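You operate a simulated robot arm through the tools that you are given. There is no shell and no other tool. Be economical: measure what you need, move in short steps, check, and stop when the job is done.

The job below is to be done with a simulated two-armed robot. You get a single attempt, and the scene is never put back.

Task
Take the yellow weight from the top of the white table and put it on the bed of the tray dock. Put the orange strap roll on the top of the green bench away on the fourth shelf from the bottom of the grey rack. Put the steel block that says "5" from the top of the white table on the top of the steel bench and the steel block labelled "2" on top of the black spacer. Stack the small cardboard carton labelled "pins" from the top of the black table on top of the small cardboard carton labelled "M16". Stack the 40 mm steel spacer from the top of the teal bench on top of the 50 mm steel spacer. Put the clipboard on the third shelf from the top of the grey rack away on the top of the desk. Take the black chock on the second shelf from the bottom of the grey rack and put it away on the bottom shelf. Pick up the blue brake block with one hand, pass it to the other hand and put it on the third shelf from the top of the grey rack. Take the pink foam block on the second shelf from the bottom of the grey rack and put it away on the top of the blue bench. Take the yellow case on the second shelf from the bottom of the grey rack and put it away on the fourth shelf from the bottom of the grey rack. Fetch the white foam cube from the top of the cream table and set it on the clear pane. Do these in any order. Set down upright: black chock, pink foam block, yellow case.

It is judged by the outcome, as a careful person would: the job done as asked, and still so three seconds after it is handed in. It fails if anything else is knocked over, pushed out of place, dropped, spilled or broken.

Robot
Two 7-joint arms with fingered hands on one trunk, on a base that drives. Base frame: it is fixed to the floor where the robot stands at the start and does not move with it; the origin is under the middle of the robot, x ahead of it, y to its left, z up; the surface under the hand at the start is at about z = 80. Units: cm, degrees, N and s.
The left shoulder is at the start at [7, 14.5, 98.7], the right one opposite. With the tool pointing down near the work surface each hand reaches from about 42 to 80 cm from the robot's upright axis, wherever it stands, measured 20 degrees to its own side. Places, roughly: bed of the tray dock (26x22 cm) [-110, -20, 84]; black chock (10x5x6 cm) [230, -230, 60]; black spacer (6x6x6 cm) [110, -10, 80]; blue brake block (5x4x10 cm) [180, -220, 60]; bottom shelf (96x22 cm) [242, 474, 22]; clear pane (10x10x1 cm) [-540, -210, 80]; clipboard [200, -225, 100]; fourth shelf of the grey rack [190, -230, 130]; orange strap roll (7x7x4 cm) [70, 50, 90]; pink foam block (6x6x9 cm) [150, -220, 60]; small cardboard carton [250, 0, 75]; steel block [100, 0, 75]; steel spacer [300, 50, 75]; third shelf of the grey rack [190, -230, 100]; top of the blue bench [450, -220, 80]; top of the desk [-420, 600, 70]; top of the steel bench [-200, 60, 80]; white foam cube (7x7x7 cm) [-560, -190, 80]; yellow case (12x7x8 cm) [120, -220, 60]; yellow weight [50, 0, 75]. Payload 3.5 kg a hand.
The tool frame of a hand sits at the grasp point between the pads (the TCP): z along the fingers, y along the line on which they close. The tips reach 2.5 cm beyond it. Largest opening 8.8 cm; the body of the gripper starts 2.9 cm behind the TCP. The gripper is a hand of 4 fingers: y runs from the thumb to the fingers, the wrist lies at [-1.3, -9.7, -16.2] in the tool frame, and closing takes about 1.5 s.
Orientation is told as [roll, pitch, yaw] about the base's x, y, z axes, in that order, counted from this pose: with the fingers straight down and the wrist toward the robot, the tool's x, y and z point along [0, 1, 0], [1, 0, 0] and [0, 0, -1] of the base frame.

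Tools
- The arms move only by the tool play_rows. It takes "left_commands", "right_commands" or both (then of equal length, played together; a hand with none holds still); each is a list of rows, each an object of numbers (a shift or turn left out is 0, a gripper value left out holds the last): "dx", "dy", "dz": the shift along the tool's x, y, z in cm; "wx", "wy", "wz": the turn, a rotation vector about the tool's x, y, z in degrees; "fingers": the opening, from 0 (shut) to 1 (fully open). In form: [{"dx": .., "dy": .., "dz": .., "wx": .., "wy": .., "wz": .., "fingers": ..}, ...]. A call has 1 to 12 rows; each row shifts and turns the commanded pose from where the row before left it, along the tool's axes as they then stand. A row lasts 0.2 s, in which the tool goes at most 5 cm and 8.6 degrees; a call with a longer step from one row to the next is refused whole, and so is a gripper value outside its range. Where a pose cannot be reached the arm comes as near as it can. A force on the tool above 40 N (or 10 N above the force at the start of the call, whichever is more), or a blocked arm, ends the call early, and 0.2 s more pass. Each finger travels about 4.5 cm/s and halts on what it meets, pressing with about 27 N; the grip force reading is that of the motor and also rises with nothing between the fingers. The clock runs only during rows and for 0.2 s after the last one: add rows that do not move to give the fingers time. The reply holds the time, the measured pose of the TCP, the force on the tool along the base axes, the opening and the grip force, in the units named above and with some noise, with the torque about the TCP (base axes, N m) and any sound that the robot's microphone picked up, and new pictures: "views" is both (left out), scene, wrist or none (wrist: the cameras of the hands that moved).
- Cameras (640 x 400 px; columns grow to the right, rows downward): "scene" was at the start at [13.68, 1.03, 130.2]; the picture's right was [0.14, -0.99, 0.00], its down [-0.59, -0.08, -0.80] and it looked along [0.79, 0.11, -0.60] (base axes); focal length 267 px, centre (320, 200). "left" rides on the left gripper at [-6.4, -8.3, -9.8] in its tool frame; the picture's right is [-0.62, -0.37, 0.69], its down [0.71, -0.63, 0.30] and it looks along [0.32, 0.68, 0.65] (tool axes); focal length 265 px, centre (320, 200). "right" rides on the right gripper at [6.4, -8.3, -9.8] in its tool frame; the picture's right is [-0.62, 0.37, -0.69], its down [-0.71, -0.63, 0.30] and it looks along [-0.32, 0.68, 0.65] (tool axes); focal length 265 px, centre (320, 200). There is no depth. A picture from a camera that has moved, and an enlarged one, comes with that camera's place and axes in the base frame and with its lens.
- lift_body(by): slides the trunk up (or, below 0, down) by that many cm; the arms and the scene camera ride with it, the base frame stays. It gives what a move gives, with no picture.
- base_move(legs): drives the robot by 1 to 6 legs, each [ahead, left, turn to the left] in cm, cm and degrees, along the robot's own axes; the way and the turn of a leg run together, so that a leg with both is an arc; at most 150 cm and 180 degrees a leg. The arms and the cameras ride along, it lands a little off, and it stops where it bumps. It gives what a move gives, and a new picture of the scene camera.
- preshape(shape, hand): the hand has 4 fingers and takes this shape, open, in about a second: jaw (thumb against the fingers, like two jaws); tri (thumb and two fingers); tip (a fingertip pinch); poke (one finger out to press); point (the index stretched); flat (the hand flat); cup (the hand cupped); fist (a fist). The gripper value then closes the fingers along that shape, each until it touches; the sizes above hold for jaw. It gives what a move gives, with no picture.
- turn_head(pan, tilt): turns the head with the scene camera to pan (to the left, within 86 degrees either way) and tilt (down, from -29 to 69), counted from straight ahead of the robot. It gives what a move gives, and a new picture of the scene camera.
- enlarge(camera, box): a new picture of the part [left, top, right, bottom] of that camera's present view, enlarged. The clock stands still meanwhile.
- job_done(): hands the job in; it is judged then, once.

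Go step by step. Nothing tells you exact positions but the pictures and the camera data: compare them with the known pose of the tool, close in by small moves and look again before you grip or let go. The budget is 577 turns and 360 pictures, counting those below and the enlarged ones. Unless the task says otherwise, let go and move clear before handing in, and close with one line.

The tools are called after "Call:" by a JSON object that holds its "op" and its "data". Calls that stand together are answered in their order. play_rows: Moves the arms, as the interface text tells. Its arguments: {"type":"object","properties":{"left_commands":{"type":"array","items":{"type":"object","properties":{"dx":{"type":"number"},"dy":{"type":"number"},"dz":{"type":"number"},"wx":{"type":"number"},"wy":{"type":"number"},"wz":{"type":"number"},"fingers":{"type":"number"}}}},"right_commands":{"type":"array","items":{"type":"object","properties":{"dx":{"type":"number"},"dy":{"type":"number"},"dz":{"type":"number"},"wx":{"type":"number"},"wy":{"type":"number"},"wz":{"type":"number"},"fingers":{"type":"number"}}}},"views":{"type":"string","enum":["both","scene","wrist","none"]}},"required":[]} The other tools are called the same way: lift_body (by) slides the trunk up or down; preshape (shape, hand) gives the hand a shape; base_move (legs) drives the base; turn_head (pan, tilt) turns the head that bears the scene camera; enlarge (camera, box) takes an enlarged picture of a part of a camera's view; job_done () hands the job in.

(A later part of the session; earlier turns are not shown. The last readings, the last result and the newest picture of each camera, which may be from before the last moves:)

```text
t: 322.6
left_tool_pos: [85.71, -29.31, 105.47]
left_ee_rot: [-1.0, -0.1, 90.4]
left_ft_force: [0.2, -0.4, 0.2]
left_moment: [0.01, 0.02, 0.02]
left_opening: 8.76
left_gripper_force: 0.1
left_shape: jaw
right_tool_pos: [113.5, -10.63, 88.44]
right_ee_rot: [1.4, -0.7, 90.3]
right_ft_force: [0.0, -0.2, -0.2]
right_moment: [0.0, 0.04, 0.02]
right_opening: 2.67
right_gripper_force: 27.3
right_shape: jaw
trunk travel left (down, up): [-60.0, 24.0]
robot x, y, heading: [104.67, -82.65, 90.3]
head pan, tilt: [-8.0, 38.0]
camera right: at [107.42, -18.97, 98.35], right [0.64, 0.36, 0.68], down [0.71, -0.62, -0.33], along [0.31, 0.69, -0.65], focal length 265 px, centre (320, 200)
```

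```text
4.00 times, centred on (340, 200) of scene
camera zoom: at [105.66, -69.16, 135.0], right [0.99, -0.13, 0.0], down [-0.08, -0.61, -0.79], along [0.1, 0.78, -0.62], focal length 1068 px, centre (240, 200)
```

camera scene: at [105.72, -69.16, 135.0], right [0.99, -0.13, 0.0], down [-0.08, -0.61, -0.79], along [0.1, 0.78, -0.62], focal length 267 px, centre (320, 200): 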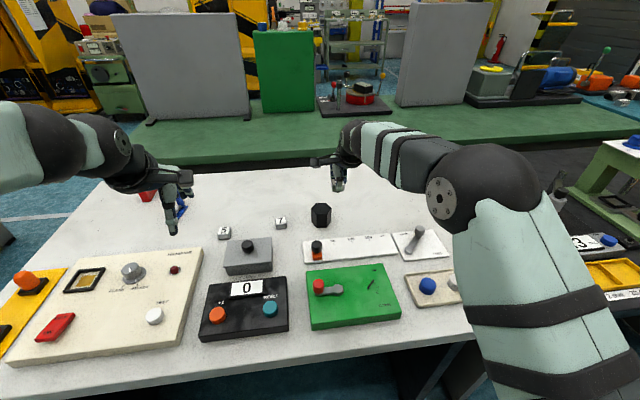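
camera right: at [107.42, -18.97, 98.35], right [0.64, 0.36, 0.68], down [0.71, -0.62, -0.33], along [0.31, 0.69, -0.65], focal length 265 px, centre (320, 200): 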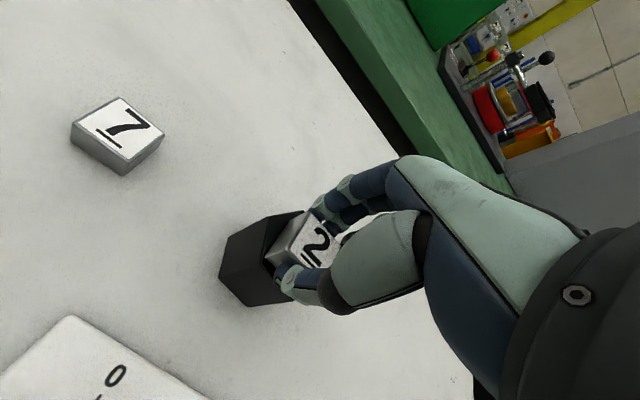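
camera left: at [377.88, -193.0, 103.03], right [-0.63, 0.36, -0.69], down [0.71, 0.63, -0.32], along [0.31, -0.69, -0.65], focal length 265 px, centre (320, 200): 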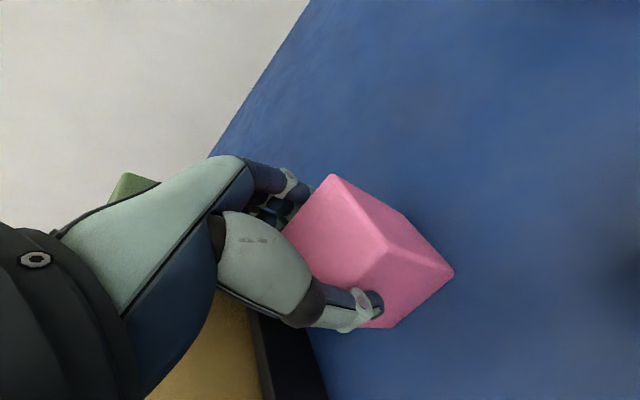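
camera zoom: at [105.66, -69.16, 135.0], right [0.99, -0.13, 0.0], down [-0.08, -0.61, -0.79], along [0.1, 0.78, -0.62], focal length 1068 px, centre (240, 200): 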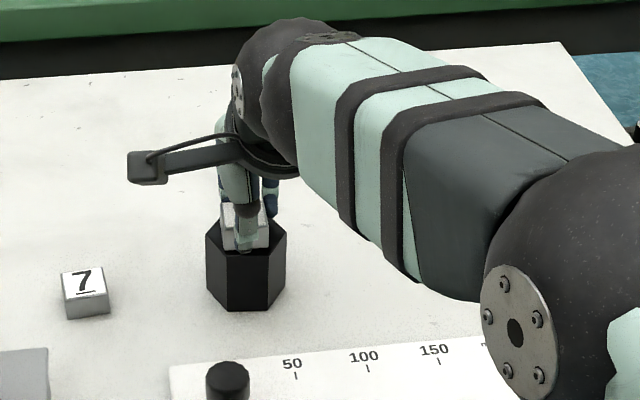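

It's touching. I'll open gently and lift off.

Call:
{"op": "play_rows", "data": {"right_commands": [{"fingers": 0.35}, {}, {"fingers": 0.6}, {}, {}, {"dz": -2}, {"dz": -3}, {"dz": -4}, {"dz": -3}, {}], "views": "wrist"}}

Call:
{"op": "enlarge", "data": {"camera": "scene", "box": [200, 150, 440, 300]}}

```text
t: 324.8
left_tool_pos: [85.74, -29.29, 105.42]
left_ee_rot: [-0.9, -0.1, 90.4]
left_ft_force: [0.4, -0.3, 0.4]
left_moment: [-0.01, 0.03, 0.01]
left_opening: 8.78
left_gripper_force: 0.0
left_shape: jaw
right_tool_pos: [113.79, -10.56, 100.72]
right_ee_rot: [1.4, -0.7, 90.1]
right_ft_force: [0.1, 0.6, 0.8]
right_moment: [0.01, 0.01, 0.0]
right_opening: 5.25
right_gripper_force: 0.1
right_shape: jaw
trunk travel left (down, up): [-60.0, 24.0]
robot x, y, heading: [104.61, -82.86, 90.5]
head pan, tilt: [-8.0, 38.0]
camera right: at [107.73, -18.93, 110.58], right [0.64, 0.36, 0.68], down [0.71, -0.62, -0.33], along [0.31, 0.69, -0.65], focal length 265 px, centre (320, 200)
```

right: 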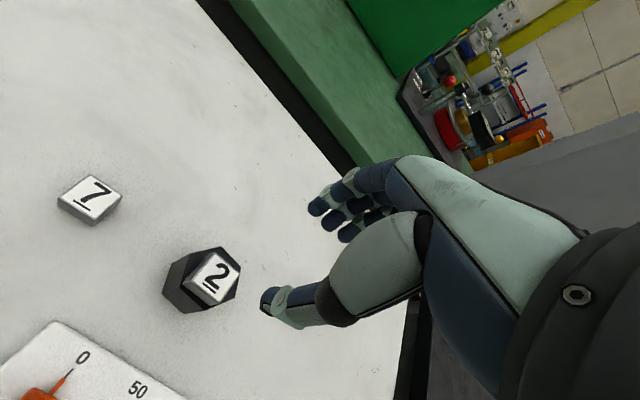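

```text
2.67 times, centred on (320, 225) of scene
camera zoom: at [105.66, -69.15, 135.0], right [0.99, -0.13, 0.0], down [-0.08, -0.61, -0.79], along [0.1, 0.78, -0.62], focal length 712 px, centre (320, 133)
```

zoom: 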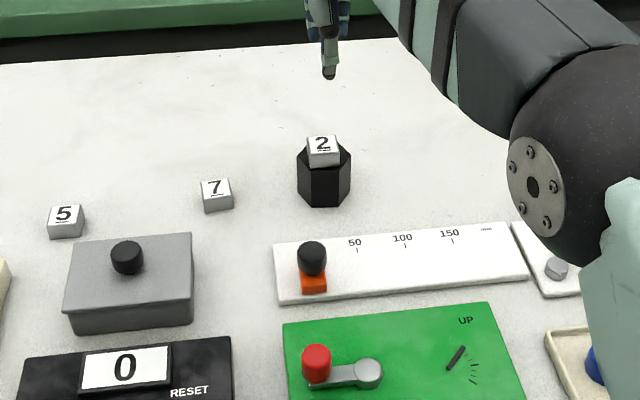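

Block 2 sits on the spacer. Now block 5 with the left hand.

Call:
{"op": "play_rows", "data": {"left_commands": [{"fingers": 0.6, "dy": 4}, {"dy": 4, "dz": 2}, {"dy": 4, "dz": 2}, {"dy": 3.6, "dz": 2, "dx": -0.5}, {"dz": 2}, {}], "views": "wrist"}}

Call:
{"op": "enlarge", "data": {"camera": "left", "box": [280, 150, 520, 350]}}

```text
t: 326.2
left_tool_pos: [86.07, -13.86, 97.66]
left_ee_rot: [-0.8, -0.1, 90.4]
left_ft_force: [-0.2, 0.2, 0.9]
left_moment: [0.01, 0.02, -0.04]
left_opening: 5.31
left_gripper_force: 0.0
left_shape: jaw
right_tool_pos: [113.93, -10.46, 100.65]
right_ee_rot: [1.4, -0.7, 90.2]
right_ft_force: [-0.7, -1.2, -1.0]
right_moment: [0.0, -0.02, 0.02]
right_opening: 5.25
right_gripper_force: 0.1
right_shape: jaw
trunk travel left (down, up): [-60.0, 24.0]
robot x, y, heading: [104.46, -82.93, 90.4]
head pan, tilt: [-8.0, 38.0]
camera left: at [92.53, -22.19, 107.4], right [0.63, -0.36, -0.68], down [-0.7, -0.63, -0.32], along [-0.32, 0.68, -0.66], focal length 265 px, centre (320, 200)
```

left: 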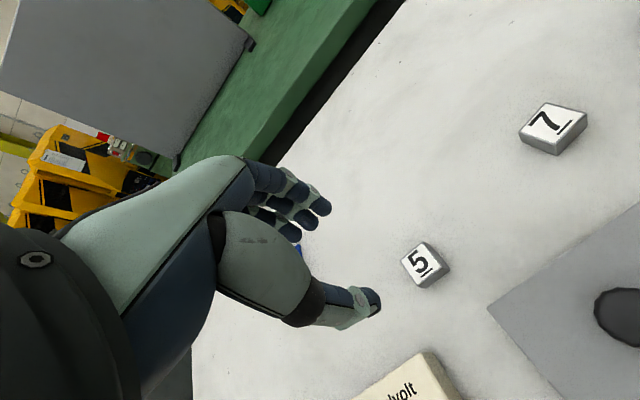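

```text
2.00 times, centred on (400, 250) of left
camera zoom: at [92.53, -22.19, 107.4], right [0.63, -0.36, -0.68], down [-0.7, -0.63, -0.32], along [-0.32, 0.68, -0.66], focal length 531 px, centre (160, 100)
```

zoom: 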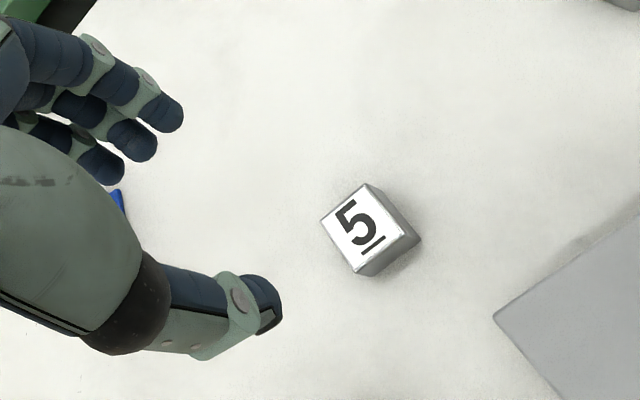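

Call:
{"op": "play_rows", "data": {"left_commands": [{"dy": 1.35, "dx": -0.25, "dz": 3}, {"dz": 4}, {"dz": 4}, {"dz": 2}, {"dz": 1.7}, {}], "views": "wrist"}}

```text
t: 327.6
left_tool_pos: [86.55, -12.5, 82.87]
left_ee_rot: [-1.0, -0.1, 90.4]
left_ft_force: [0.7, 0.1, -0.2]
left_moment: [-0.03, -0.01, -0.03]
left_opening: 5.31
left_gripper_force: 0.1
left_shape: jaw
right_tool_pos: [113.87, -10.52, 100.64]
right_ee_rot: [1.5, -0.6, 90.2]
right_ft_force: [-0.5, 0.1, -0.8]
right_moment: [-0.04, -0.03, 0.0]
right_opening: 5.24
right_gripper_force: 0.0
right_shape: jaw
trunk travel left (down, up): [-60.0, 24.0]
robot x, y, heading: [104.33, -82.63, 90.2]
head pan, tilt: [-8.0, 38.0]
camera left: at [93.08, -20.95, 92.7], right [0.63, -0.36, -0.68], down [-0.7, -0.63, -0.32], along [-0.32, 0.68, -0.66], focal length 265 px, centre (320, 200)
```

left: 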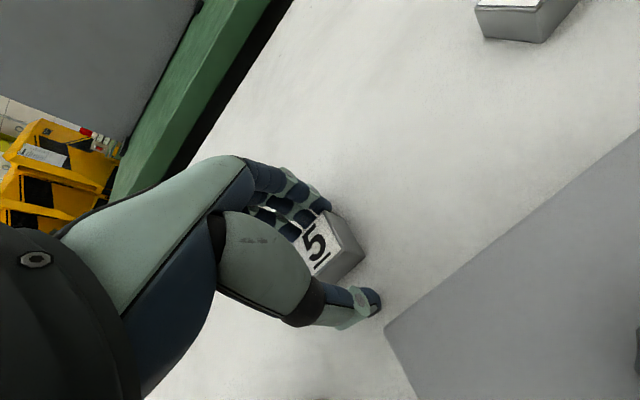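

Call:
{"op": "play_rows", "data": {"left_commands": [{"fingers": 0.1}, {}, {}, {}, {}, {}, {"dz": -2}, {"dz": -4}, {"dz": -4}, {"dz": -4}, {"dz": -4}, {}]}}

```text
t: 330.2
left_tool_pos: [86.2, -12.16, 101.0]
left_ee_rot: [-1.1, 0.1, 90.3]
left_ft_force: [1.2, -0.2, -2.6]
left_moment: [-0.02, -0.03, -0.01]
left_opening: 2.65
left_gripper_force: 26.9
left_shape: jaw
right_tool_pos: [113.79, -10.51, 100.66]
right_ee_rot: [1.4, -0.7, 90.3]
right_ft_force: [-0.3, -0.1, 0.2]
right_moment: [-0.02, -0.01, -0.02]
right_opening: 5.24
right_gripper_force: 0.1
right_shape: jaw
trunk travel left (down, up): [-60.0, 24.0]
robot x, y, heading: [104.61, -82.51, 90.3]
head pan, tilt: [-8.0, 38.0]
camera scene: at [105.63, -69.1, 134.99], right [0.99, -0.13, 0.0], down [-0.08, -0.61, -0.79], along [0.1, 0.78, -0.62], focal length 267 px, centre (320, 200)
camera left: at [92.78, -20.43, 110.78], right [0.63, -0.36, -0.68], down [-0.7, -0.64, -0.32], along [-0.32, 0.68, -0.66], focal length 265 px, centre (320, 200)
```

scene: 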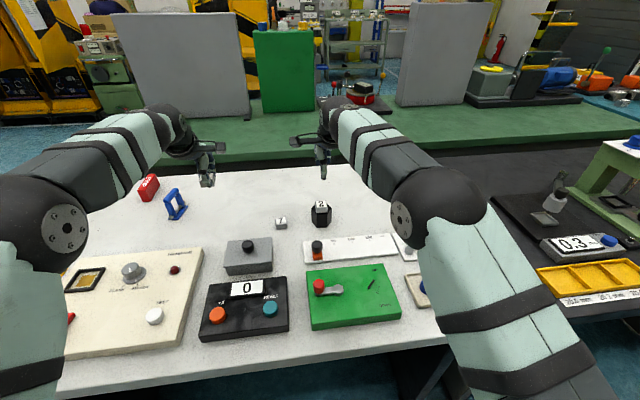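
left: 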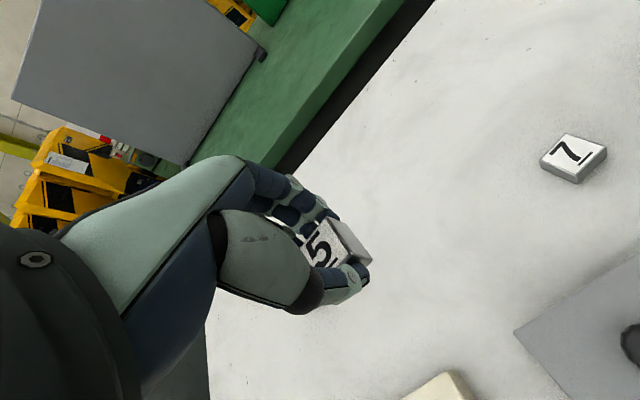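

Block 5 is held in the left hand. I'll tuck both hands and drive around to the near end of the steel bench.

Call:
{"op": "play_rows", "data": {"left_commands": [{"dy": -4, "dz": -1}, {"dy": -4, "dz": -1}, {"dy": -4, "dz": -1}, {"dy": -4}, {"dy": -3}, {}], "right_commands": [{"dy": -4, "dz": -1}, {"dy": -4, "dz": -1, "dx": -2}, {"dy": -4, "dz": -1, "dx": -3}, {"dy": -4, "dx": -3}, {"dy": -3}, {}], "views": "none"}}

Call:
{"op": "base_move", "data": {"legs": [[-25, 0, 0], [0, 0, 90], [110, 0, 0]]}}

Call:
{"op": "base_move", "data": {"legs": [[0, -140, 0]]}}

```text
refused: row 3 steps farther than a row can; nothing moved
```

```text
t: 341.0
left_tool_pos: [-75.36, -121.96, 101.0]
left_ee_rot: [-1.0, 0.0, 179.0]
left_ft_force: [-0.2, 1.0, -2.1]
left_moment: [0.0, 0.04, 0.02]
left_opening: 2.62
left_gripper_force: 27.3
left_shape: jaw
right_tool_pos: [-76.17, -94.39, 100.75]
right_ee_rot: [1.5, -0.7, 178.6]
right_ft_force: [0.1, -0.8, -0.1]
right_moment: [0.01, 0.04, -0.01]
right_opening: 5.21
right_gripper_force: 0.0
right_shape: jaw
trunk travel left (down, up): [-60.0, 24.0]
robot x, y, heading: [-4.23, -105.63, 178.6]
head pan, tilt: [-8.0, 38.0]
camera scene: at [-17.91, -104.37, 135.0], right [0.16, 0.99, 0.0], down [0.61, -0.1, -0.79], along [-0.78, 0.13, -0.62], focal length 267 px, centre (320, 200)
```

scene: 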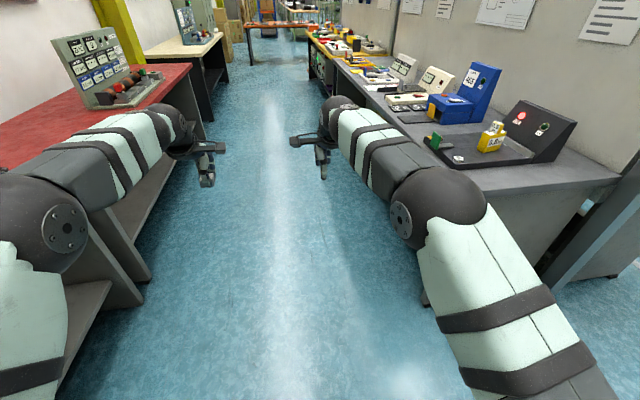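

```text
t: 346.4
left_tool_pos: [-74.04, -7.49, 100.82]
left_ee_rot: [-0.9, 0.0, -179.5]
left_ft_force: [-0.5, -0.5, -1.6]
left_moment: [-0.03, 0.0, 0.02]
left_opening: 2.62
left_gripper_force: 27.3
left_shape: jaw
right_tool_pos: [-75.57, 18.84, 100.72]
right_ee_rot: [1.6, -0.8, -177.8]
right_ft_force: [-2.3, -9.0, -0.5]
right_moment: [0.46, -0.09, 0.17]
right_opening: 5.25
right_gripper_force: 0.0
right_shape: jaw
trunk travel left (down, up): [-60.0, 24.0]
robot x, y, heading: [-3.7, 10.98, -179.4]
head pan, tilt: [-8.0, 38.0]
stopped in leg 1: the robot was blocked; the commanded pose is now the measured one
camera scene: at [-17.21, 11.81, 135.0], right [0.13, 0.99, 0.0], down [0.61, -0.08, -0.79], along [-0.78, 0.1, -0.62], focal length 267 px, centre (320, 200)
```

scene: 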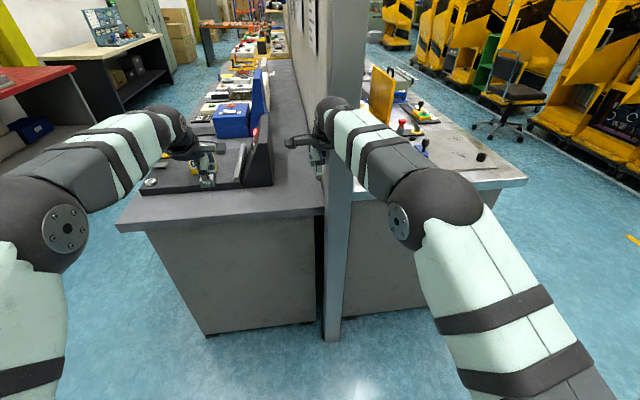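

The tuck command had been refused, so the right hand bumped the wall's end post. I'll ease off, retreat, and tuck the hands properly.

Call:
{"op": "base_move", "data": {"legs": [[0, 6, 0], [-12, 0, 0]]}}

Call:
{"op": "play_rows", "data": {"left_commands": [{"dy": -4, "dz": -1}, {"dy": -4, "dz": -1}, {"dy": -4, "dz": -1}, {"dy": -4}, {"dy": -3}, {}], "right_commands": [{"dy": -4, "dz": -1}, {"dy": -4, "dx": -2}, {"dy": -3, "dx": -3}, {"dy": -4, "dx": -2}, {"dy": -3, "dx": -1}, {"wz": 1.6}], "views": "scene"}}

```text
t: 348.2
left_tool_pos: [-61.98, -13.71, 100.82]
left_ee_rot: [-1.0, 0.0, -179.2]
left_ft_force: [-1.1, 0.0, -1.3]
left_moment: [0.02, 0.0, -0.04]
left_opening: 2.63
left_gripper_force: 26.7
left_shape: jaw
right_tool_pos: [-63.48, 12.87, 100.49]
right_ee_rot: [1.5, -0.6, -178.0]
right_ft_force: [0.4, -0.1, 0.3]
right_moment: [0.02, -0.02, 0.03]
right_opening: 5.22
right_gripper_force: 0.1
right_shape: jaw
trunk travel left (down, up): [-60.0, 24.0]
robot x, y, heading: [8.62, 4.85, -179.6]
head pan, tilt: [-8.0, 38.0]
camera scene: at [-5.08, 5.74, 134.98], right [0.13, 0.99, 0.0], down [0.61, -0.08, -0.79], along [-0.78, 0.1, -0.62], focal length 267 px, centre (320, 200)
```

scene: 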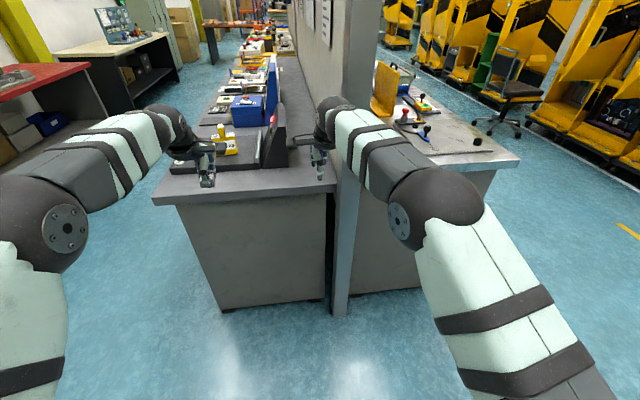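

```text
t: 349.6
left_tool_pos: [-42.76, -13.58, 103.86]
left_ee_rot: [-1.0, 0.1, -179.3]
left_ft_force: [0.1, 0.0, -1.7]
left_moment: [0.0, -0.02, -0.06]
left_opening: 2.63
left_gripper_force: 27.1
left_shape: jaw
right_tool_pos: [-45.62, 21.43, 101.22]
right_ee_rot: [1.6, -0.6, -179.7]
right_ft_force: [-0.9, 0.1, 0.2]
right_moment: [0.0, 0.0, 0.01]
right_opening: 5.23
right_gripper_force: 0.1
right_shape: jaw
trunk travel left (down, up): [-60.0, 24.0]
robot x, y, heading: [8.58, 5.15, -179.3]
head pan, tilt: [-8.0, 38.0]
camera scene: at [-5.16, 5.69, 134.98], right [0.13, 0.99, 0.0], down [0.61, -0.08, -0.79], along [-0.78, 0.1, -0.62], focal length 267 px, centre (320, 200)
```

scene: 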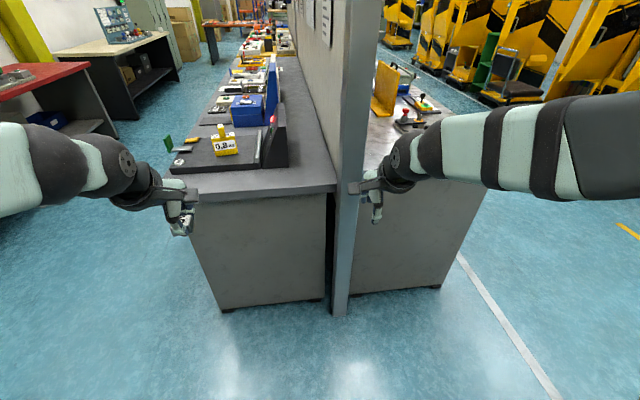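

Call:
{"op": "base_move", "data": {"legs": [[14, 0, -0.7], [0, -80, 0]]}}

Call:
{"op": "turn_head", "data": {"pan": 10, "tilt": 38}}

```text
t: 354.8
left_tool_pos: [-57.54, 66.08, 103.89]
left_ee_rot: [-1.0, 0.1, -178.7]
left_ft_force: [0.6, 0.7, -1.1]
left_moment: [-0.01, 0.0, -0.02]
left_opening: 2.61
left_gripper_force: 26.6
left_shape: jaw
right_tool_pos: [-60.75, 101.11, 101.25]
right_ee_rot: [1.5, -0.7, -179.1]
right_ft_force: [0.1, -0.9, 0.6]
right_moment: [-0.03, -0.07, -0.02]
right_opening: 5.26
right_gripper_force: 0.1
right_shape: jaw
trunk travel left (down, up): [-60.0, 24.0]
robot x, y, heading: [-6.46, 85.14, -178.7]
head pan, tilt: [-8.0, 38.0]
camera scene: at [-19.95, 85.65, 135.0], right [0.12, 0.99, 0.0], down [0.61, -0.07, -0.79], along [-0.78, 0.09, -0.62], focal length 267 px, centre (320, 200)
```

scene: 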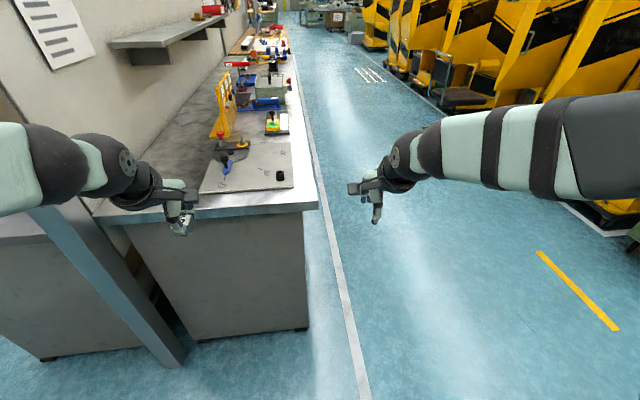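

```text
t: 355.6
left_tool_pos: [-57.45, 65.99, 103.99]
left_ee_rot: [-0.9, -0.1, -178.7]
left_ft_force: [-0.9, 0.2, -2.4]
left_moment: [0.02, 0.0, 0.01]
left_opening: 2.6
left_gripper_force: 26.5
left_shape: jaw
right_tool_pos: [-60.6, 101.14, 101.21]
right_ee_rot: [1.6, -0.7, -179.0]
right_ft_force: [-0.7, 0.1, 0.7]
right_moment: [-0.02, -0.01, 0.01]
right_opening: 5.24
right_gripper_force: 0.1
right_shape: jaw
trunk travel left (down, up): [-60.0, 24.0]
robot x, y, heading: [-6.53, 85.11, -178.6]
head pan, tilt: [10.0, 38.0]
camera scene: at [-19.84, 82.97, 135.0], right [-0.19, 0.98, 0.0], down [0.6, 0.12, -0.79], along [-0.77, -0.15, -0.62], focal length 267 px, centre (320, 200)
```

scene: 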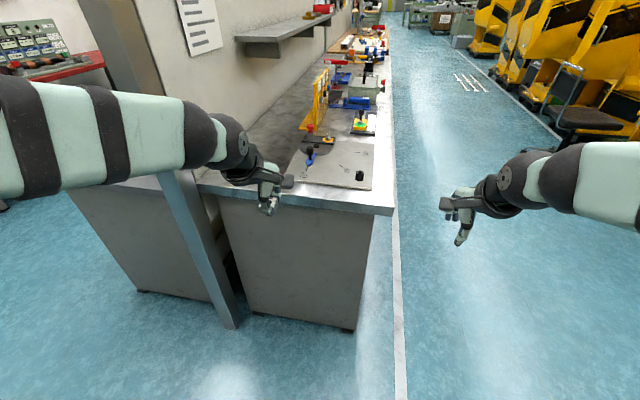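

The steel bench has a clear 10 cm strip in front of the grey mat at its near end. I'll place block 5 there at about [-91, 68].

Call:
{"op": "base_move", "data": {"legs": [[22, 0, -1.4]]}}

Call:
{"op": "play_rows", "data": {"left_commands": [{"dy": 4}, {"dy": 4}, {"dy": 3.5, "dz": 3}, {"dz": 4}, {}]}}

```text
t: 357.3
left_tool_pos: [-79.78, 67.5, 104.03]
left_ee_rot: [-1.1, -0.1, 179.5]
left_ft_force: [-0.4, 0.5, -1.9]
left_moment: [0.03, 0.05, -0.02]
left_opening: 2.61
left_gripper_force: 27.5
left_shape: jaw
right_tool_pos: [-81.9, 102.81, 101.29]
right_ee_rot: [1.4, -0.7, 179.0]
right_ft_force: [0.3, -0.2, -0.6]
right_moment: [-0.02, 0.01, -0.05]
right_opening: 5.21
right_gripper_force: 0.0
right_shape: jaw
trunk travel left (down, up): [-60.0, 24.0]
robot x, y, heading: [-28.08, 85.03, 179.5]
head pan, tilt: [10.0, 38.0]
camera scene: at [-41.72, 83.3, 135.01], right [-0.16, 0.99, 0.0], down [0.61, 0.1, -0.79], along [-0.78, -0.13, -0.62], focal length 267 px, centre (320, 200)
```

scene: 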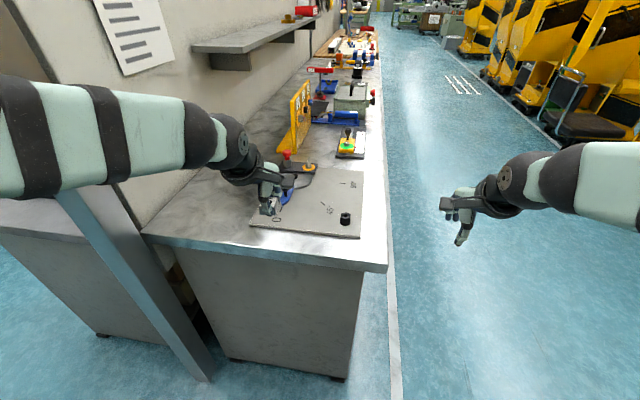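

```text
t: 358.5
left_tool_pos: [-91.29, 67.76, 96.88]
left_ee_rot: [-1.1, -0.1, 179.4]
left_ft_force: [-0.7, -0.1, -1.9]
left_moment: [0.02, 0.01, -0.01]
left_opening: 2.62
left_gripper_force: 27.0
left_shape: jaw
right_tool_pos: [-81.97, 102.86, 101.25]
right_ee_rot: [1.5, -0.6, 179.0]
right_ft_force: [-0.8, -0.5, -0.1]
right_moment: [-0.02, 0.02, -0.06]
right_opening: 5.25
right_gripper_force: 0.1
right_shape: jaw
trunk travel left (down, up): [-60.0, 24.0]
robot x, y, heading: [-28.31, 84.38, 179.2]
head pan, tilt: [10.0, 38.0]
camera scene: at [-41.73, 83.32, 135.01], right [-0.16, 0.99, 0.0], down [0.61, 0.1, -0.79], along [-0.78, -0.13, -0.62], focal length 267 px, centre (320, 200)
camera left: at [-82.77, 73.84, 106.78], right [0.37, 0.63, -0.68], down [0.62, -0.72, -0.32], along [-0.69, -0.31, -0.66], focal length 265 px, centre (320, 200)
```

scene: 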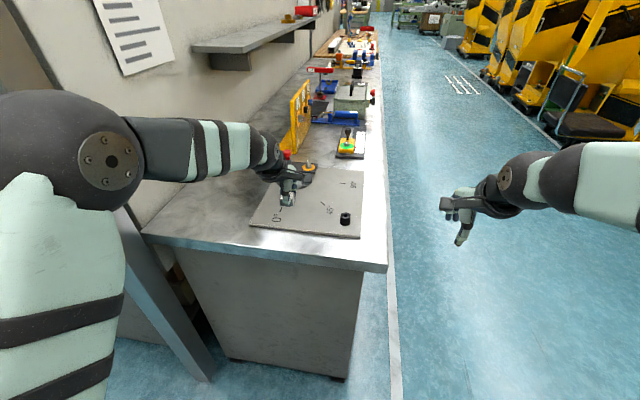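
left: 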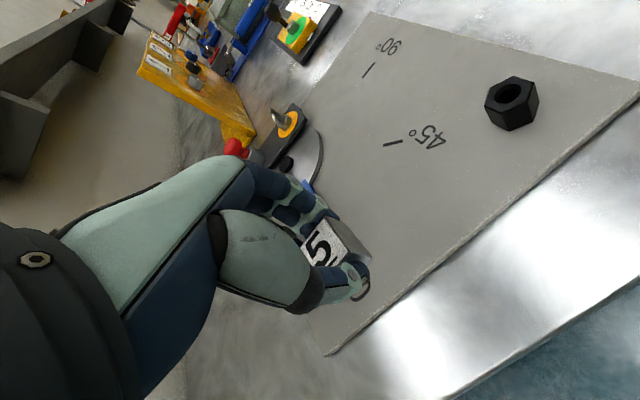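

The mat edge is at x≈-92.3 and the bench edge at x≈-85. I'll shift back to x≈-88.5 and lower.

Call:
{"op": "play_rows", "data": {"left_commands": [{"dy": -2.8}, {"dz": 4}, {"dz": 4}, {"dz": 3}, {"dz": 1.5}, {}], "views": "wrist"}}

```text
t: 359.5
left_tool_pos: [-89.64, 67.9, 88.37]
left_ee_rot: [-1.2, -2.7, 179.6]
left_ft_force: [7.8, 0.2, 20.3]
left_moment: [0.01, -0.01, -0.04]
left_opening: 2.78
left_gripper_force: 26.5
left_shape: jaw
right_tool_pos: [-81.61, 102.69, 101.5]
right_ee_rot: [1.6, -0.8, 179.1]
right_ft_force: [0.0, -0.4, 0.6]
right_moment: [0.03, -0.01, -0.02]
right_opening: 5.25
right_gripper_force: 0.1
right_shape: jaw
trunk travel left (down, up): [-60.0, 24.0]
robot x, y, heading: [-28.08, 84.79, 179.7]
head pan, tilt: [10.0, 38.0]
stopped in row 4 (left hand): the force on the tool passed its limit at 50 N (the readings are from after the stop); the commanded pose is now the measured one
camera left: at [-80.58, 73.96, 97.85], right [0.34, 0.63, -0.7], down [0.61, -0.71, -0.35], along [-0.72, -0.31, -0.63], focal length 265 px, centre (320, 200)
```

left: 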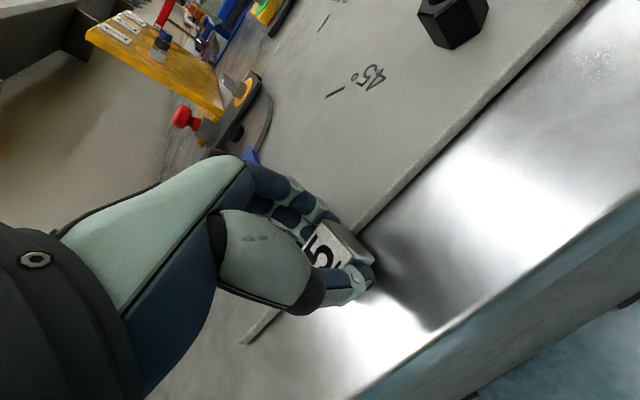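

It touched at z≈88.4, so the bench is higher than I assumed and the block caught the mat's edge. I'll lift, shift back 2.8 cm, and lower gently.

Call:
{"op": "play_rows", "data": {"left_commands": [{"dz": -2, "wx": 2.6}, {"dy": -2.7}, {"dz": 1}, {}], "views": "wrist"}}

```text
t: 360.5
left_tool_pos: [-86.86, 67.85, 88.8]
left_ee_rot: [-1.1, 0.6, 179.7]
left_ft_force: [-0.3, -0.8, -1.2]
left_moment: [0.04, 0.0, -0.02]
left_opening: 2.65
left_gripper_force: 27.0
left_shape: jaw
right_tool_pos: [-82.02, 102.6, 101.23]
right_ee_rot: [1.5, -0.7, 179.1]
right_ft_force: [-0.7, -0.3, 0.3]
right_moment: [-0.01, 0.02, -0.01]
right_opening: 5.26
right_gripper_force: 0.0
right_shape: jaw
trunk travel left (down, up): [-60.0, 24.0]
robot x, y, heading: [-28.05, 84.98, 179.7]
head pan, tilt: [10.0, 38.0]
camera left: at [-78.51, 73.98, 98.79], right [0.38, 0.63, -0.68], down [0.63, -0.71, -0.31], along [-0.68, -0.31, -0.67], focal length 265 px, centre (320, 200)
```

left: 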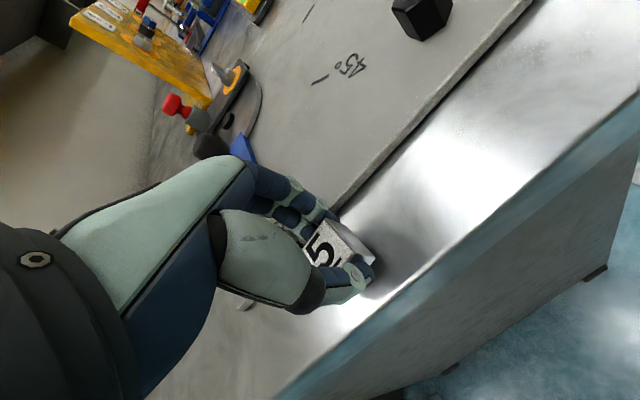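

Call:
{"op": "play_rows", "data": {"left_commands": [{"dz": 0.4}, {"dz": 0.4}, {"dz": 0.3}, {}], "views": "none"}}

```text
t: 361.5
left_tool_pos: [-86.88, 67.61, 87.93]
left_ee_rot: [-1.1, 0.6, 179.6]
left_ft_force: [0.7, -0.6, 0.2]
left_moment: [0.03, -0.03, 0.03]
left_opening: 2.66
left_gripper_force: 26.7
left_shape: jaw
right_tool_pos: [-82.03, 102.75, 101.35]
right_ee_rot: [1.5, -0.7, 179.0]
right_ft_force: [0.2, -0.7, -0.3]
right_moment: [-0.01, -0.01, 0.0]
right_opening: 5.27
right_gripper_force: 0.1
right_shape: jaw
trunk travel left (down, up): [-60.0, 24.0]
robot x, y, heading: [-28.37, 85.13, 179.3]
head pan, tilt: [10.0, 38.0]
```

Contact is light. I'll release and rise.

Call:
{"op": "play_rows", "data": {"left_commands": [{"fingers": 0.35}, {}, {"fingers": 0.6}, {}, {}, {"dz": -2}, {"dz": -3}, {"dz": -4}, {"dz": -4}, {"dy": -4}, {"dy": -4}, {}]}}

Call:
{"op": "turn_head", "data": {"pan": -86, "tilt": 12}}

```text
t: 364.1
left_tool_pos: [-79.25, 67.82, 100.92]
left_ee_rot: [-1.1, 0.6, 179.6]
left_ft_force: [0.4, 0.6, 0.2]
left_moment: [0.01, -0.01, 0.01]
left_opening: 5.23
left_gripper_force: 0.0
left_shape: jaw
right_tool_pos: [-82.11, 102.68, 101.16]
right_ee_rot: [1.5, -0.6, 179.1]
right_ft_force: [0.2, -0.4, -0.4]
right_moment: [-0.01, 0.02, 0.0]
right_opening: 5.22
right_gripper_force: 0.1
right_shape: jaw
trunk travel left (down, up): [-60.0, 24.0]
robot x, y, heading: [-28.29, 84.81, 179.5]
head pan, tilt: [10.0, 38.0]
camera scene: at [-41.9, 83.3, 134.99], right [-0.16, 0.99, 0.0], down [0.61, 0.1, -0.79], along [-0.78, -0.13, -0.62], focal length 267 px, centre (320, 200)
camera left: at [-70.78, 73.91, 110.81], right [0.38, 0.63, -0.68], down [0.63, -0.71, -0.31], along [-0.68, -0.31, -0.67], focal length 265 px, centre (320, 200)
```

scene: 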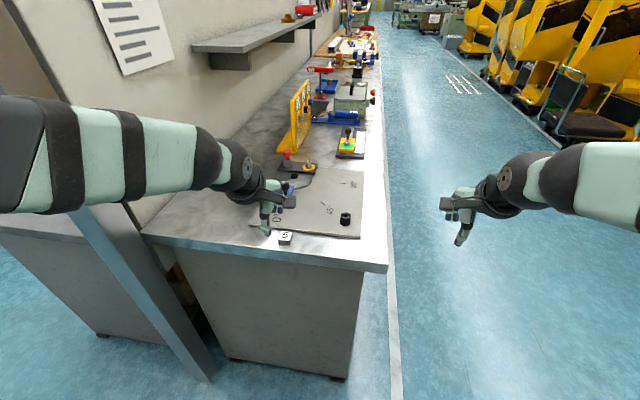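
left: 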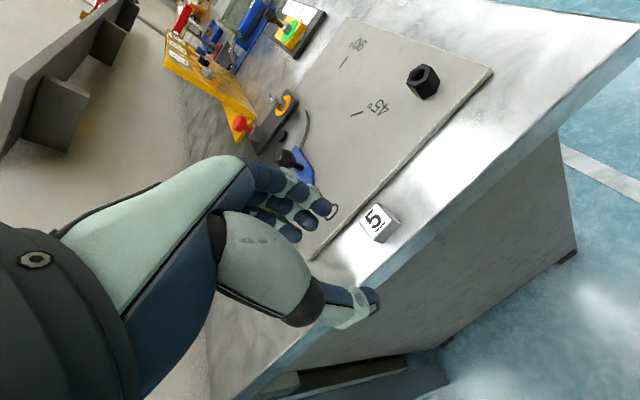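

```text
t: 365.8
left_tool_pos: [-79.21, 67.74, 100.9]
left_ee_rot: [-1.1, 0.6, 179.7]
left_ft_force: [-0.9, -0.6, 0.4]
left_moment: [-0.02, 0.0, -0.01]
left_opening: 5.26
left_gripper_force: 0.1
left_shape: jaw
right_tool_pos: [-81.96, 102.65, 101.22]
right_ee_rot: [1.5, -0.8, 179.1]
right_ft_force: [-0.2, 0.0, 0.2]
right_moment: [0.04, 0.03, -0.01]
right_opening: 5.26
right_gripper_force: 0.1
right_shape: jaw
trunk travel left (down, up): [-60.0, 24.0]
robot x, y, heading: [-28.03, 84.75, 179.6]
head pan, tilt: [-85.9, 12.0]
camera scene: at [-33.81, 94.01, 139.15], right [1.0, 0.06, 0.0], down [0.01, -0.21, -0.98], along [-0.06, 0.98, -0.21], focal length 267 px, centre (320, 200)
```

scene: 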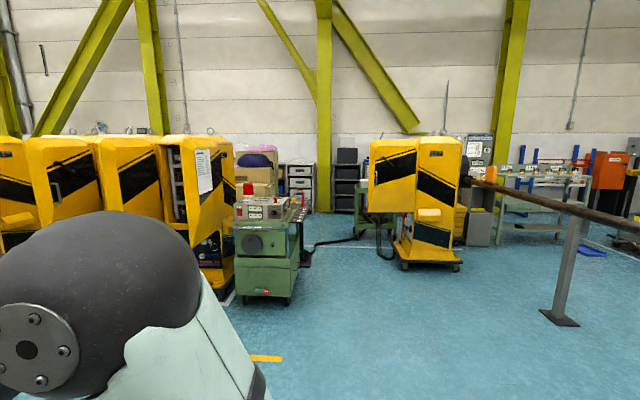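

Block 5 rests on the steel bench. Now I'll look toward [242, 474], where the "bottom shelf" is said to be.

Call:
{"op": "enlarge", "data": {"camera": "scene", "box": [440, 110, 640, 260]}}

```text
2.67 times, centred on (540, 185) of scene
camera zoom: at [-33.81, 94.01, 139.15], right [1.0, 0.06, 0.0], down [0.01, -0.21, -0.98], along [-0.06, 0.98, -0.21], focal length 712 px, centre (-267, 240)
```

zoom: 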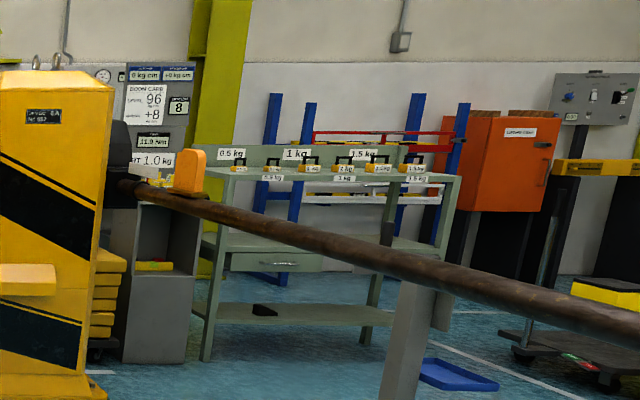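

There is a separate green-grey shelf unit there with a bottom shelf, already holding a twin chock, so that is the chock's home. I'll drive back to the grey rack for the chock and the clipboard.

Call:
{"op": "turn_head", "data": {"pan": 0, "tilt": 35}}

Call:
{"op": "base_move", "data": {"legs": [[-24, 0, 0], [0, 110, 0], [0, 80, 0], [0, 0, 90.4], [0, 140, 0], [0, 92, 0]]}}

```text
t: 367.4
left_tool_pos: [-79.14, 67.67, 100.99]
left_ee_rot: [-1.1, 0.6, 179.5]
left_ft_force: [0.4, -0.7, -0.3]
left_moment: [0.01, -0.02, -0.01]
left_opening: 5.27
left_gripper_force: 0.0
left_shape: jaw
right_tool_pos: [-82.04, 102.78, 101.3]
right_ee_rot: [1.4, -0.7, 179.1]
right_ft_force: [0.1, -0.5, -0.1]
right_moment: [0.01, 0.01, 0.0]
right_opening: 5.25
right_gripper_force: 0.0
right_shape: jaw
trunk travel left (down, up): [-60.0, 24.0]
robot x, y, heading: [-27.98, 84.6, 179.6]
head pan, tilt: [0.0, 35.0]
camera scene: at [-42.05, 84.8, 135.46], right [0.01, 1.0, 0.0], down [0.57, -0.01, -0.82], along [-0.82, 0.01, -0.57], focal length 267 px, centre (320, 200)
```

scene: 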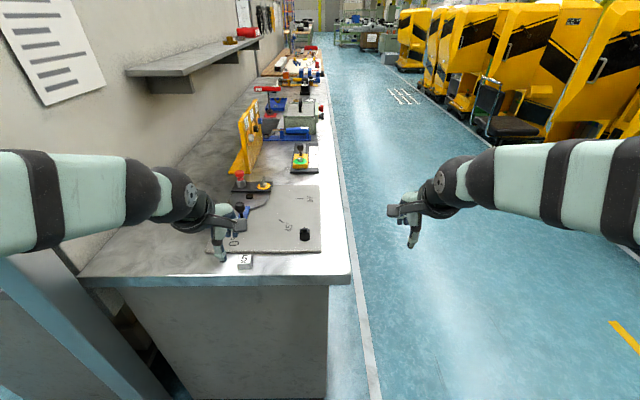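

```text
t: 393.3
left_tool_pos: [239.21, -160.4, 100.89]
left_ee_rot: [-1.3, 0.7, -90.9]
left_ft_force: [0.3, -0.8, 0.1]
left_moment: [0.02, 0.0, -0.01]
left_opening: 5.24
left_gripper_force: 0.1
left_shape: jaw
right_tool_pos: [204.28, -162.95, 101.28]
right_ee_rot: [1.5, -0.7, -91.4]
right_ft_force: [0.5, -0.9, 0.3]
right_moment: [0.0, -0.01, 0.01]
right_opening: 5.24
right_gripper_force: 0.0
right_shape: jaw
trunk travel left (down, up): [-60.0, 24.0]
robot x, y, heading: [222.35, -109.54, -91.0]
head pan, tilt: [0.0, 35.0]
camera scene: at [222.45, -123.3, 135.46], right [-1.0, 0.02, 0.0], down [0.01, 0.57, -0.82], along [-0.02, -0.82, -0.57], focal length 267 px, centre (320, 200)
```

scene: 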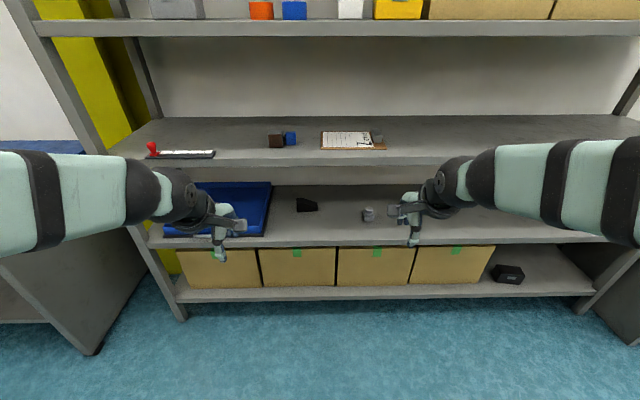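

I'll lower the trunk, tuck the right hand, and go for the chock with the left hand, entering over its top.

Call:
{"op": "lift_body", "data": {"by": -31}}

Call:
{"op": "play_rows", "data": {"right_commands": [{"dx": -3, "dy": -3}, {"dx": -3, "dy": -3}, {"dx": -3, "dy": -2, "dz": -3}, {"dz": -4}, {}], "left_commands": [{"fingers": 0.85, "dz": 2}, {"dz": 1}, {}, {}, {}], "views": "none"}}

Call:
{"op": "base_move", "data": {"legs": [[0, -16, 1], [34, 0, 0]]}}

```text
t: 396.4
left_tool_pos: [239.27, -160.36, 70.07]
left_ee_rot: [-1.1, 0.7, -91.0]
left_ft_force: [-0.5, 0.1, 0.5]
left_moment: [0.03, 0.01, -0.04]
left_opening: 5.26
left_gripper_force: 0.0
left_shape: jaw
right_tool_pos: [204.29, -163.0, 70.25]
right_ee_rot: [1.6, -0.7, -91.5]
right_ft_force: [-0.1, 0.3, 0.7]
right_moment: [0.01, 0.02, -0.05]
right_opening: 5.23
right_gripper_force: 0.1
right_shape: jaw
trunk travel left (down, up): [-29.0, 55.0]
robot x, y, heading: [222.77, -109.45, -91.2]
head pan, tilt: [0.0, 35.0]
```

```text
t: 397.6
left_tool_pos: [239.14, -160.35, 66.87]
left_ee_rot: [-1.1, 0.5, -91.0]
left_ft_force: [0.3, -0.8, -0.4]
left_moment: [0.0, 0.01, -0.01]
left_opening: 7.46
left_gripper_force: 0.0
left_shape: jaw
right_tool_pos: [195.03, -154.86, 77.03]
right_ee_rot: [1.5, -0.8, -91.4]
right_ft_force: [-0.5, -0.1, 0.5]
right_moment: [0.01, 0.02, 0.04]
right_opening: 5.23
right_gripper_force: 0.1
right_shape: jaw
trunk travel left (down, up): [-29.0, 55.0]
robot x, y, heading: [222.87, -109.29, -91.1]
head pan, tilt: [0.0, 35.0]
```

```text
t: 400.8
left_tool_pos: [223.49, -193.59, 67.07]
left_ee_rot: [-1.1, 0.6, -90.4]
left_ft_force: [-0.2, -0.3, 0.2]
left_moment: [0.02, 0.01, -0.01]
left_opening: 7.47
left_gripper_force: 0.2
left_shape: jaw
right_tool_pos: [179.4, -188.52, 76.96]
right_ee_rot: [1.5, -0.6, -91.0]
right_ft_force: [-0.1, -0.3, -0.2]
right_moment: [0.0, -0.02, 0.0]
right_opening: 5.23
right_gripper_force: 0.1
right_shape: jaw
trunk travel left (down, up): [-29.0, 55.0]
robot x, y, heading: [206.79, -142.51, -90.6]
head pan, tilt: [0.0, 35.0]
camera scene: at [206.49, -156.69, 104.45], right [-1.0, 0.01, 0.0], down [0.01, 0.57, -0.82], along [-0.01, -0.82, -0.57], focal length 267 px, centre (320, 200)
```

scene: 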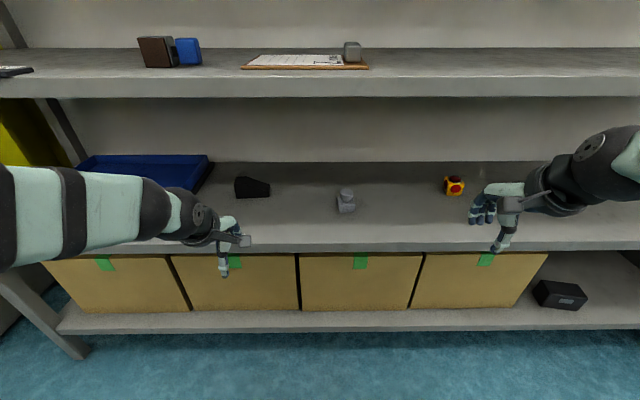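

The chock spans x 221–232 with its front at y≈-225.5 and its tall end on the left. I'll move in over the tall end.

Call:
{"op": "base_move", "data": {"legs": [[17, 0, 0.6]]}}

Call:
{"op": "play_rows", "data": {"left_commands": [{"dx": 2, "fingers": 1}, {"dx": 2.3}, {"dy": 3}, {"dy": 3}, {"dy": 3}, {}]}}

```text
t: 402.3
left_tool_pos: [224.07, -210.14, 66.97]
left_ee_rot: [-1.1, 0.5, -89.7]
left_ft_force: [0.6, -0.2, -0.4]
left_moment: [0.0, 0.0, 0.02]
left_opening: 7.45
left_gripper_force: 0.0
left_shape: jaw
right_tool_pos: [179.84, -205.52, 76.93]
right_ee_rot: [1.5, -0.6, -90.2]
right_ft_force: [0.1, -0.9, -0.2]
right_moment: [-0.02, -0.01, 0.01]
right_opening: 5.26
right_gripper_force: 0.1
right_shape: jaw
trunk travel left (down, up): [-29.0, 55.0]
robot x, y, heading: [206.34, -158.93, -90.0]
head pan, tilt: [0.0, 35.0]
camera scene: at [206.57, -173.39, 104.45], right [-1.0, 0.0, 0.0], down [0.0, 0.57, -0.82], along [0.0, -0.82, -0.57], focal length 267 px, centre (320, 200)
```

scene: 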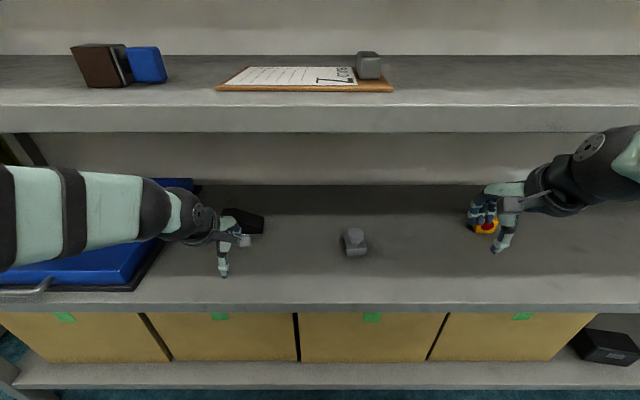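

```text
t: 403.7
left_tool_pos: [228.2, -218.95, 66.84]
left_ee_rot: [-1.1, 0.7, -89.8]
left_ft_force: [-0.4, 0.1, 0.6]
left_moment: [-0.03, 0.02, -0.01]
left_opening: 8.78
left_gripper_force: 0.0
left_shape: jaw
right_tool_pos: [179.85, -205.6, 76.87]
right_ee_rot: [1.5, -0.7, -90.2]
right_ft_force: [-0.1, 0.0, 0.1]
right_moment: [0.01, 0.01, 0.0]
right_opening: 5.24
right_gripper_force: 0.0
right_shape: jaw
trunk travel left (down, up): [-29.0, 55.0]
robot x, y, heading: [206.42, -159.47, -89.8]
head pan, tilt: [0.0, 35.0]
camera scene: at [206.57, -173.29, 104.47], right [-1.0, 0.0, 0.0], down [0.0, 0.57, -0.82], along [0.0, -0.82, -0.57], focal length 267 px, centre (320, 200)
camera left: at [222.07, -210.88, 76.77], right [-0.63, 0.37, -0.68], down [0.71, 0.64, -0.31], along [0.31, -0.68, -0.67], focal length 265 px, centre (320, 200)
```

scene: 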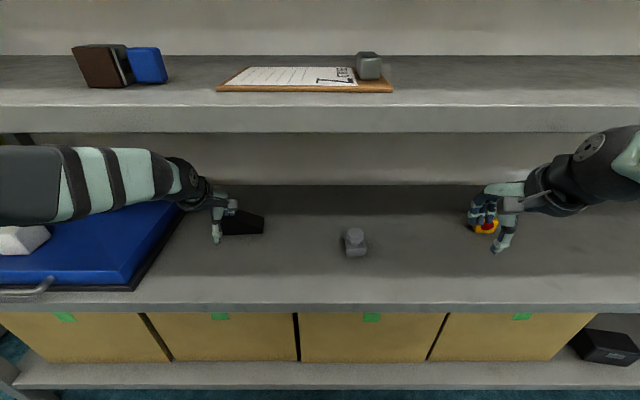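
left: 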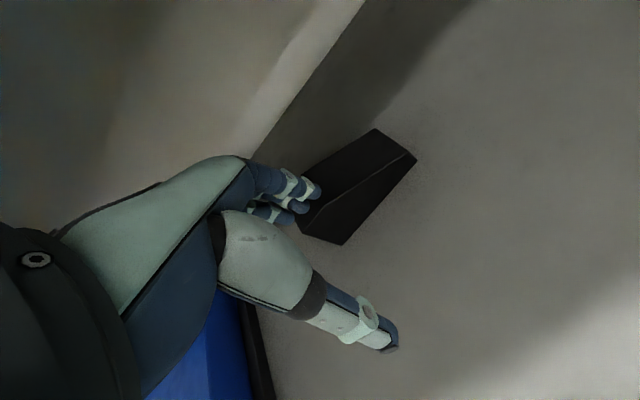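

Call:
{"op": "play_rows", "data": {"left_commands": [{"dz": -0.7}, {"dx": 0.4, "dy": 2.8}, {"dx": 0.4, "dy": 2.8}, {"dy": 2.7}, {}], "views": "wrist"}}

```text
t: 404.9
left_tool_pos: [229.01, -227.34, 67.27]
left_ee_rot: [-1.2, 0.6, -89.8]
left_ft_force: [0.5, 0.3, -0.7]
left_moment: [0.02, -0.02, 0.0]
left_opening: 8.78
left_gripper_force: 0.1
left_shape: jaw
right_tool_pos: [179.75, -205.5, 77.1]
right_ee_rot: [1.5, -0.8, -90.2]
right_ft_force: [-0.4, -0.6, 0.2]
right_moment: [0.01, -0.02, -0.01]
right_opening: 5.26
right_gripper_force: 0.0
right_shape: jaw
trunk travel left (down, up): [-29.0, 55.0]
robot x, y, heading: [206.86, -159.14, -90.0]
head pan, tilt: [0.0, 35.0]
camera left: at [222.92, -219.2, 77.19], right [-0.63, 0.37, -0.68], down [0.71, 0.64, -0.31], along [0.32, -0.68, -0.67], focal length 265 px, centre (320, 200)
```

left: 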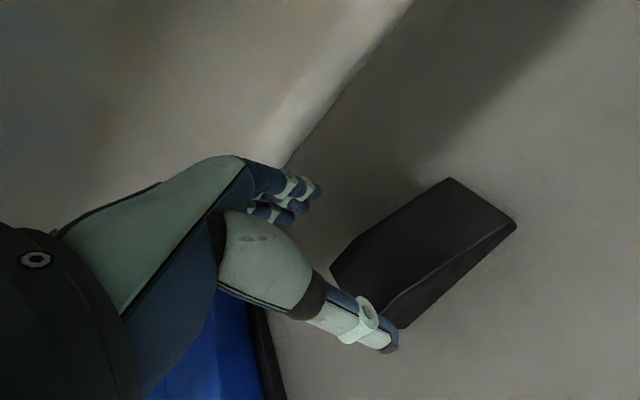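

Call:
{"op": "play_rows", "data": {"left_commands": [{"dy": -0.5, "dz": 1.5}, {"dz": 2}, {"dz": 1.5}, {}, {"fingers": 0.1}, {}, {}, {}, {}, {}], "views": "wrist"}}

```text
t: 407.1
left_tool_pos: [229.06, -226.8, 62.33]
left_ee_rot: [-1.1, 0.6, -89.7]
left_ft_force: [0.2, 0.5, -0.4]
left_moment: [-0.01, -0.04, -0.04]
left_opening: 4.22
left_gripper_force: 27.3
left_shape: jaw
right_tool_pos: [179.82, -205.62, 76.98]
right_ee_rot: [1.5, -0.7, -90.2]
right_ft_force: [-0.2, -0.2, 0.4]
right_moment: [0.0, 0.02, -0.01]
right_opening: 5.27
right_gripper_force: 0.1
right_shape: jaw
trunk travel left (down, up): [-29.0, 55.0]
robot x, y, heading: [206.32, -159.88, -89.6]
head pan, tilt: [0.0, 35.0]
camera left: at [222.95, -218.58, 72.24], right [-0.63, 0.37, -0.68], down [0.71, 0.64, -0.31], along [0.32, -0.68, -0.67], focal length 265 px, centre (320, 200)
```

left: 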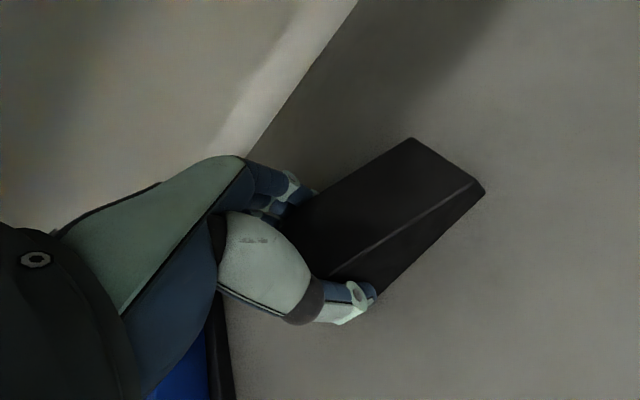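

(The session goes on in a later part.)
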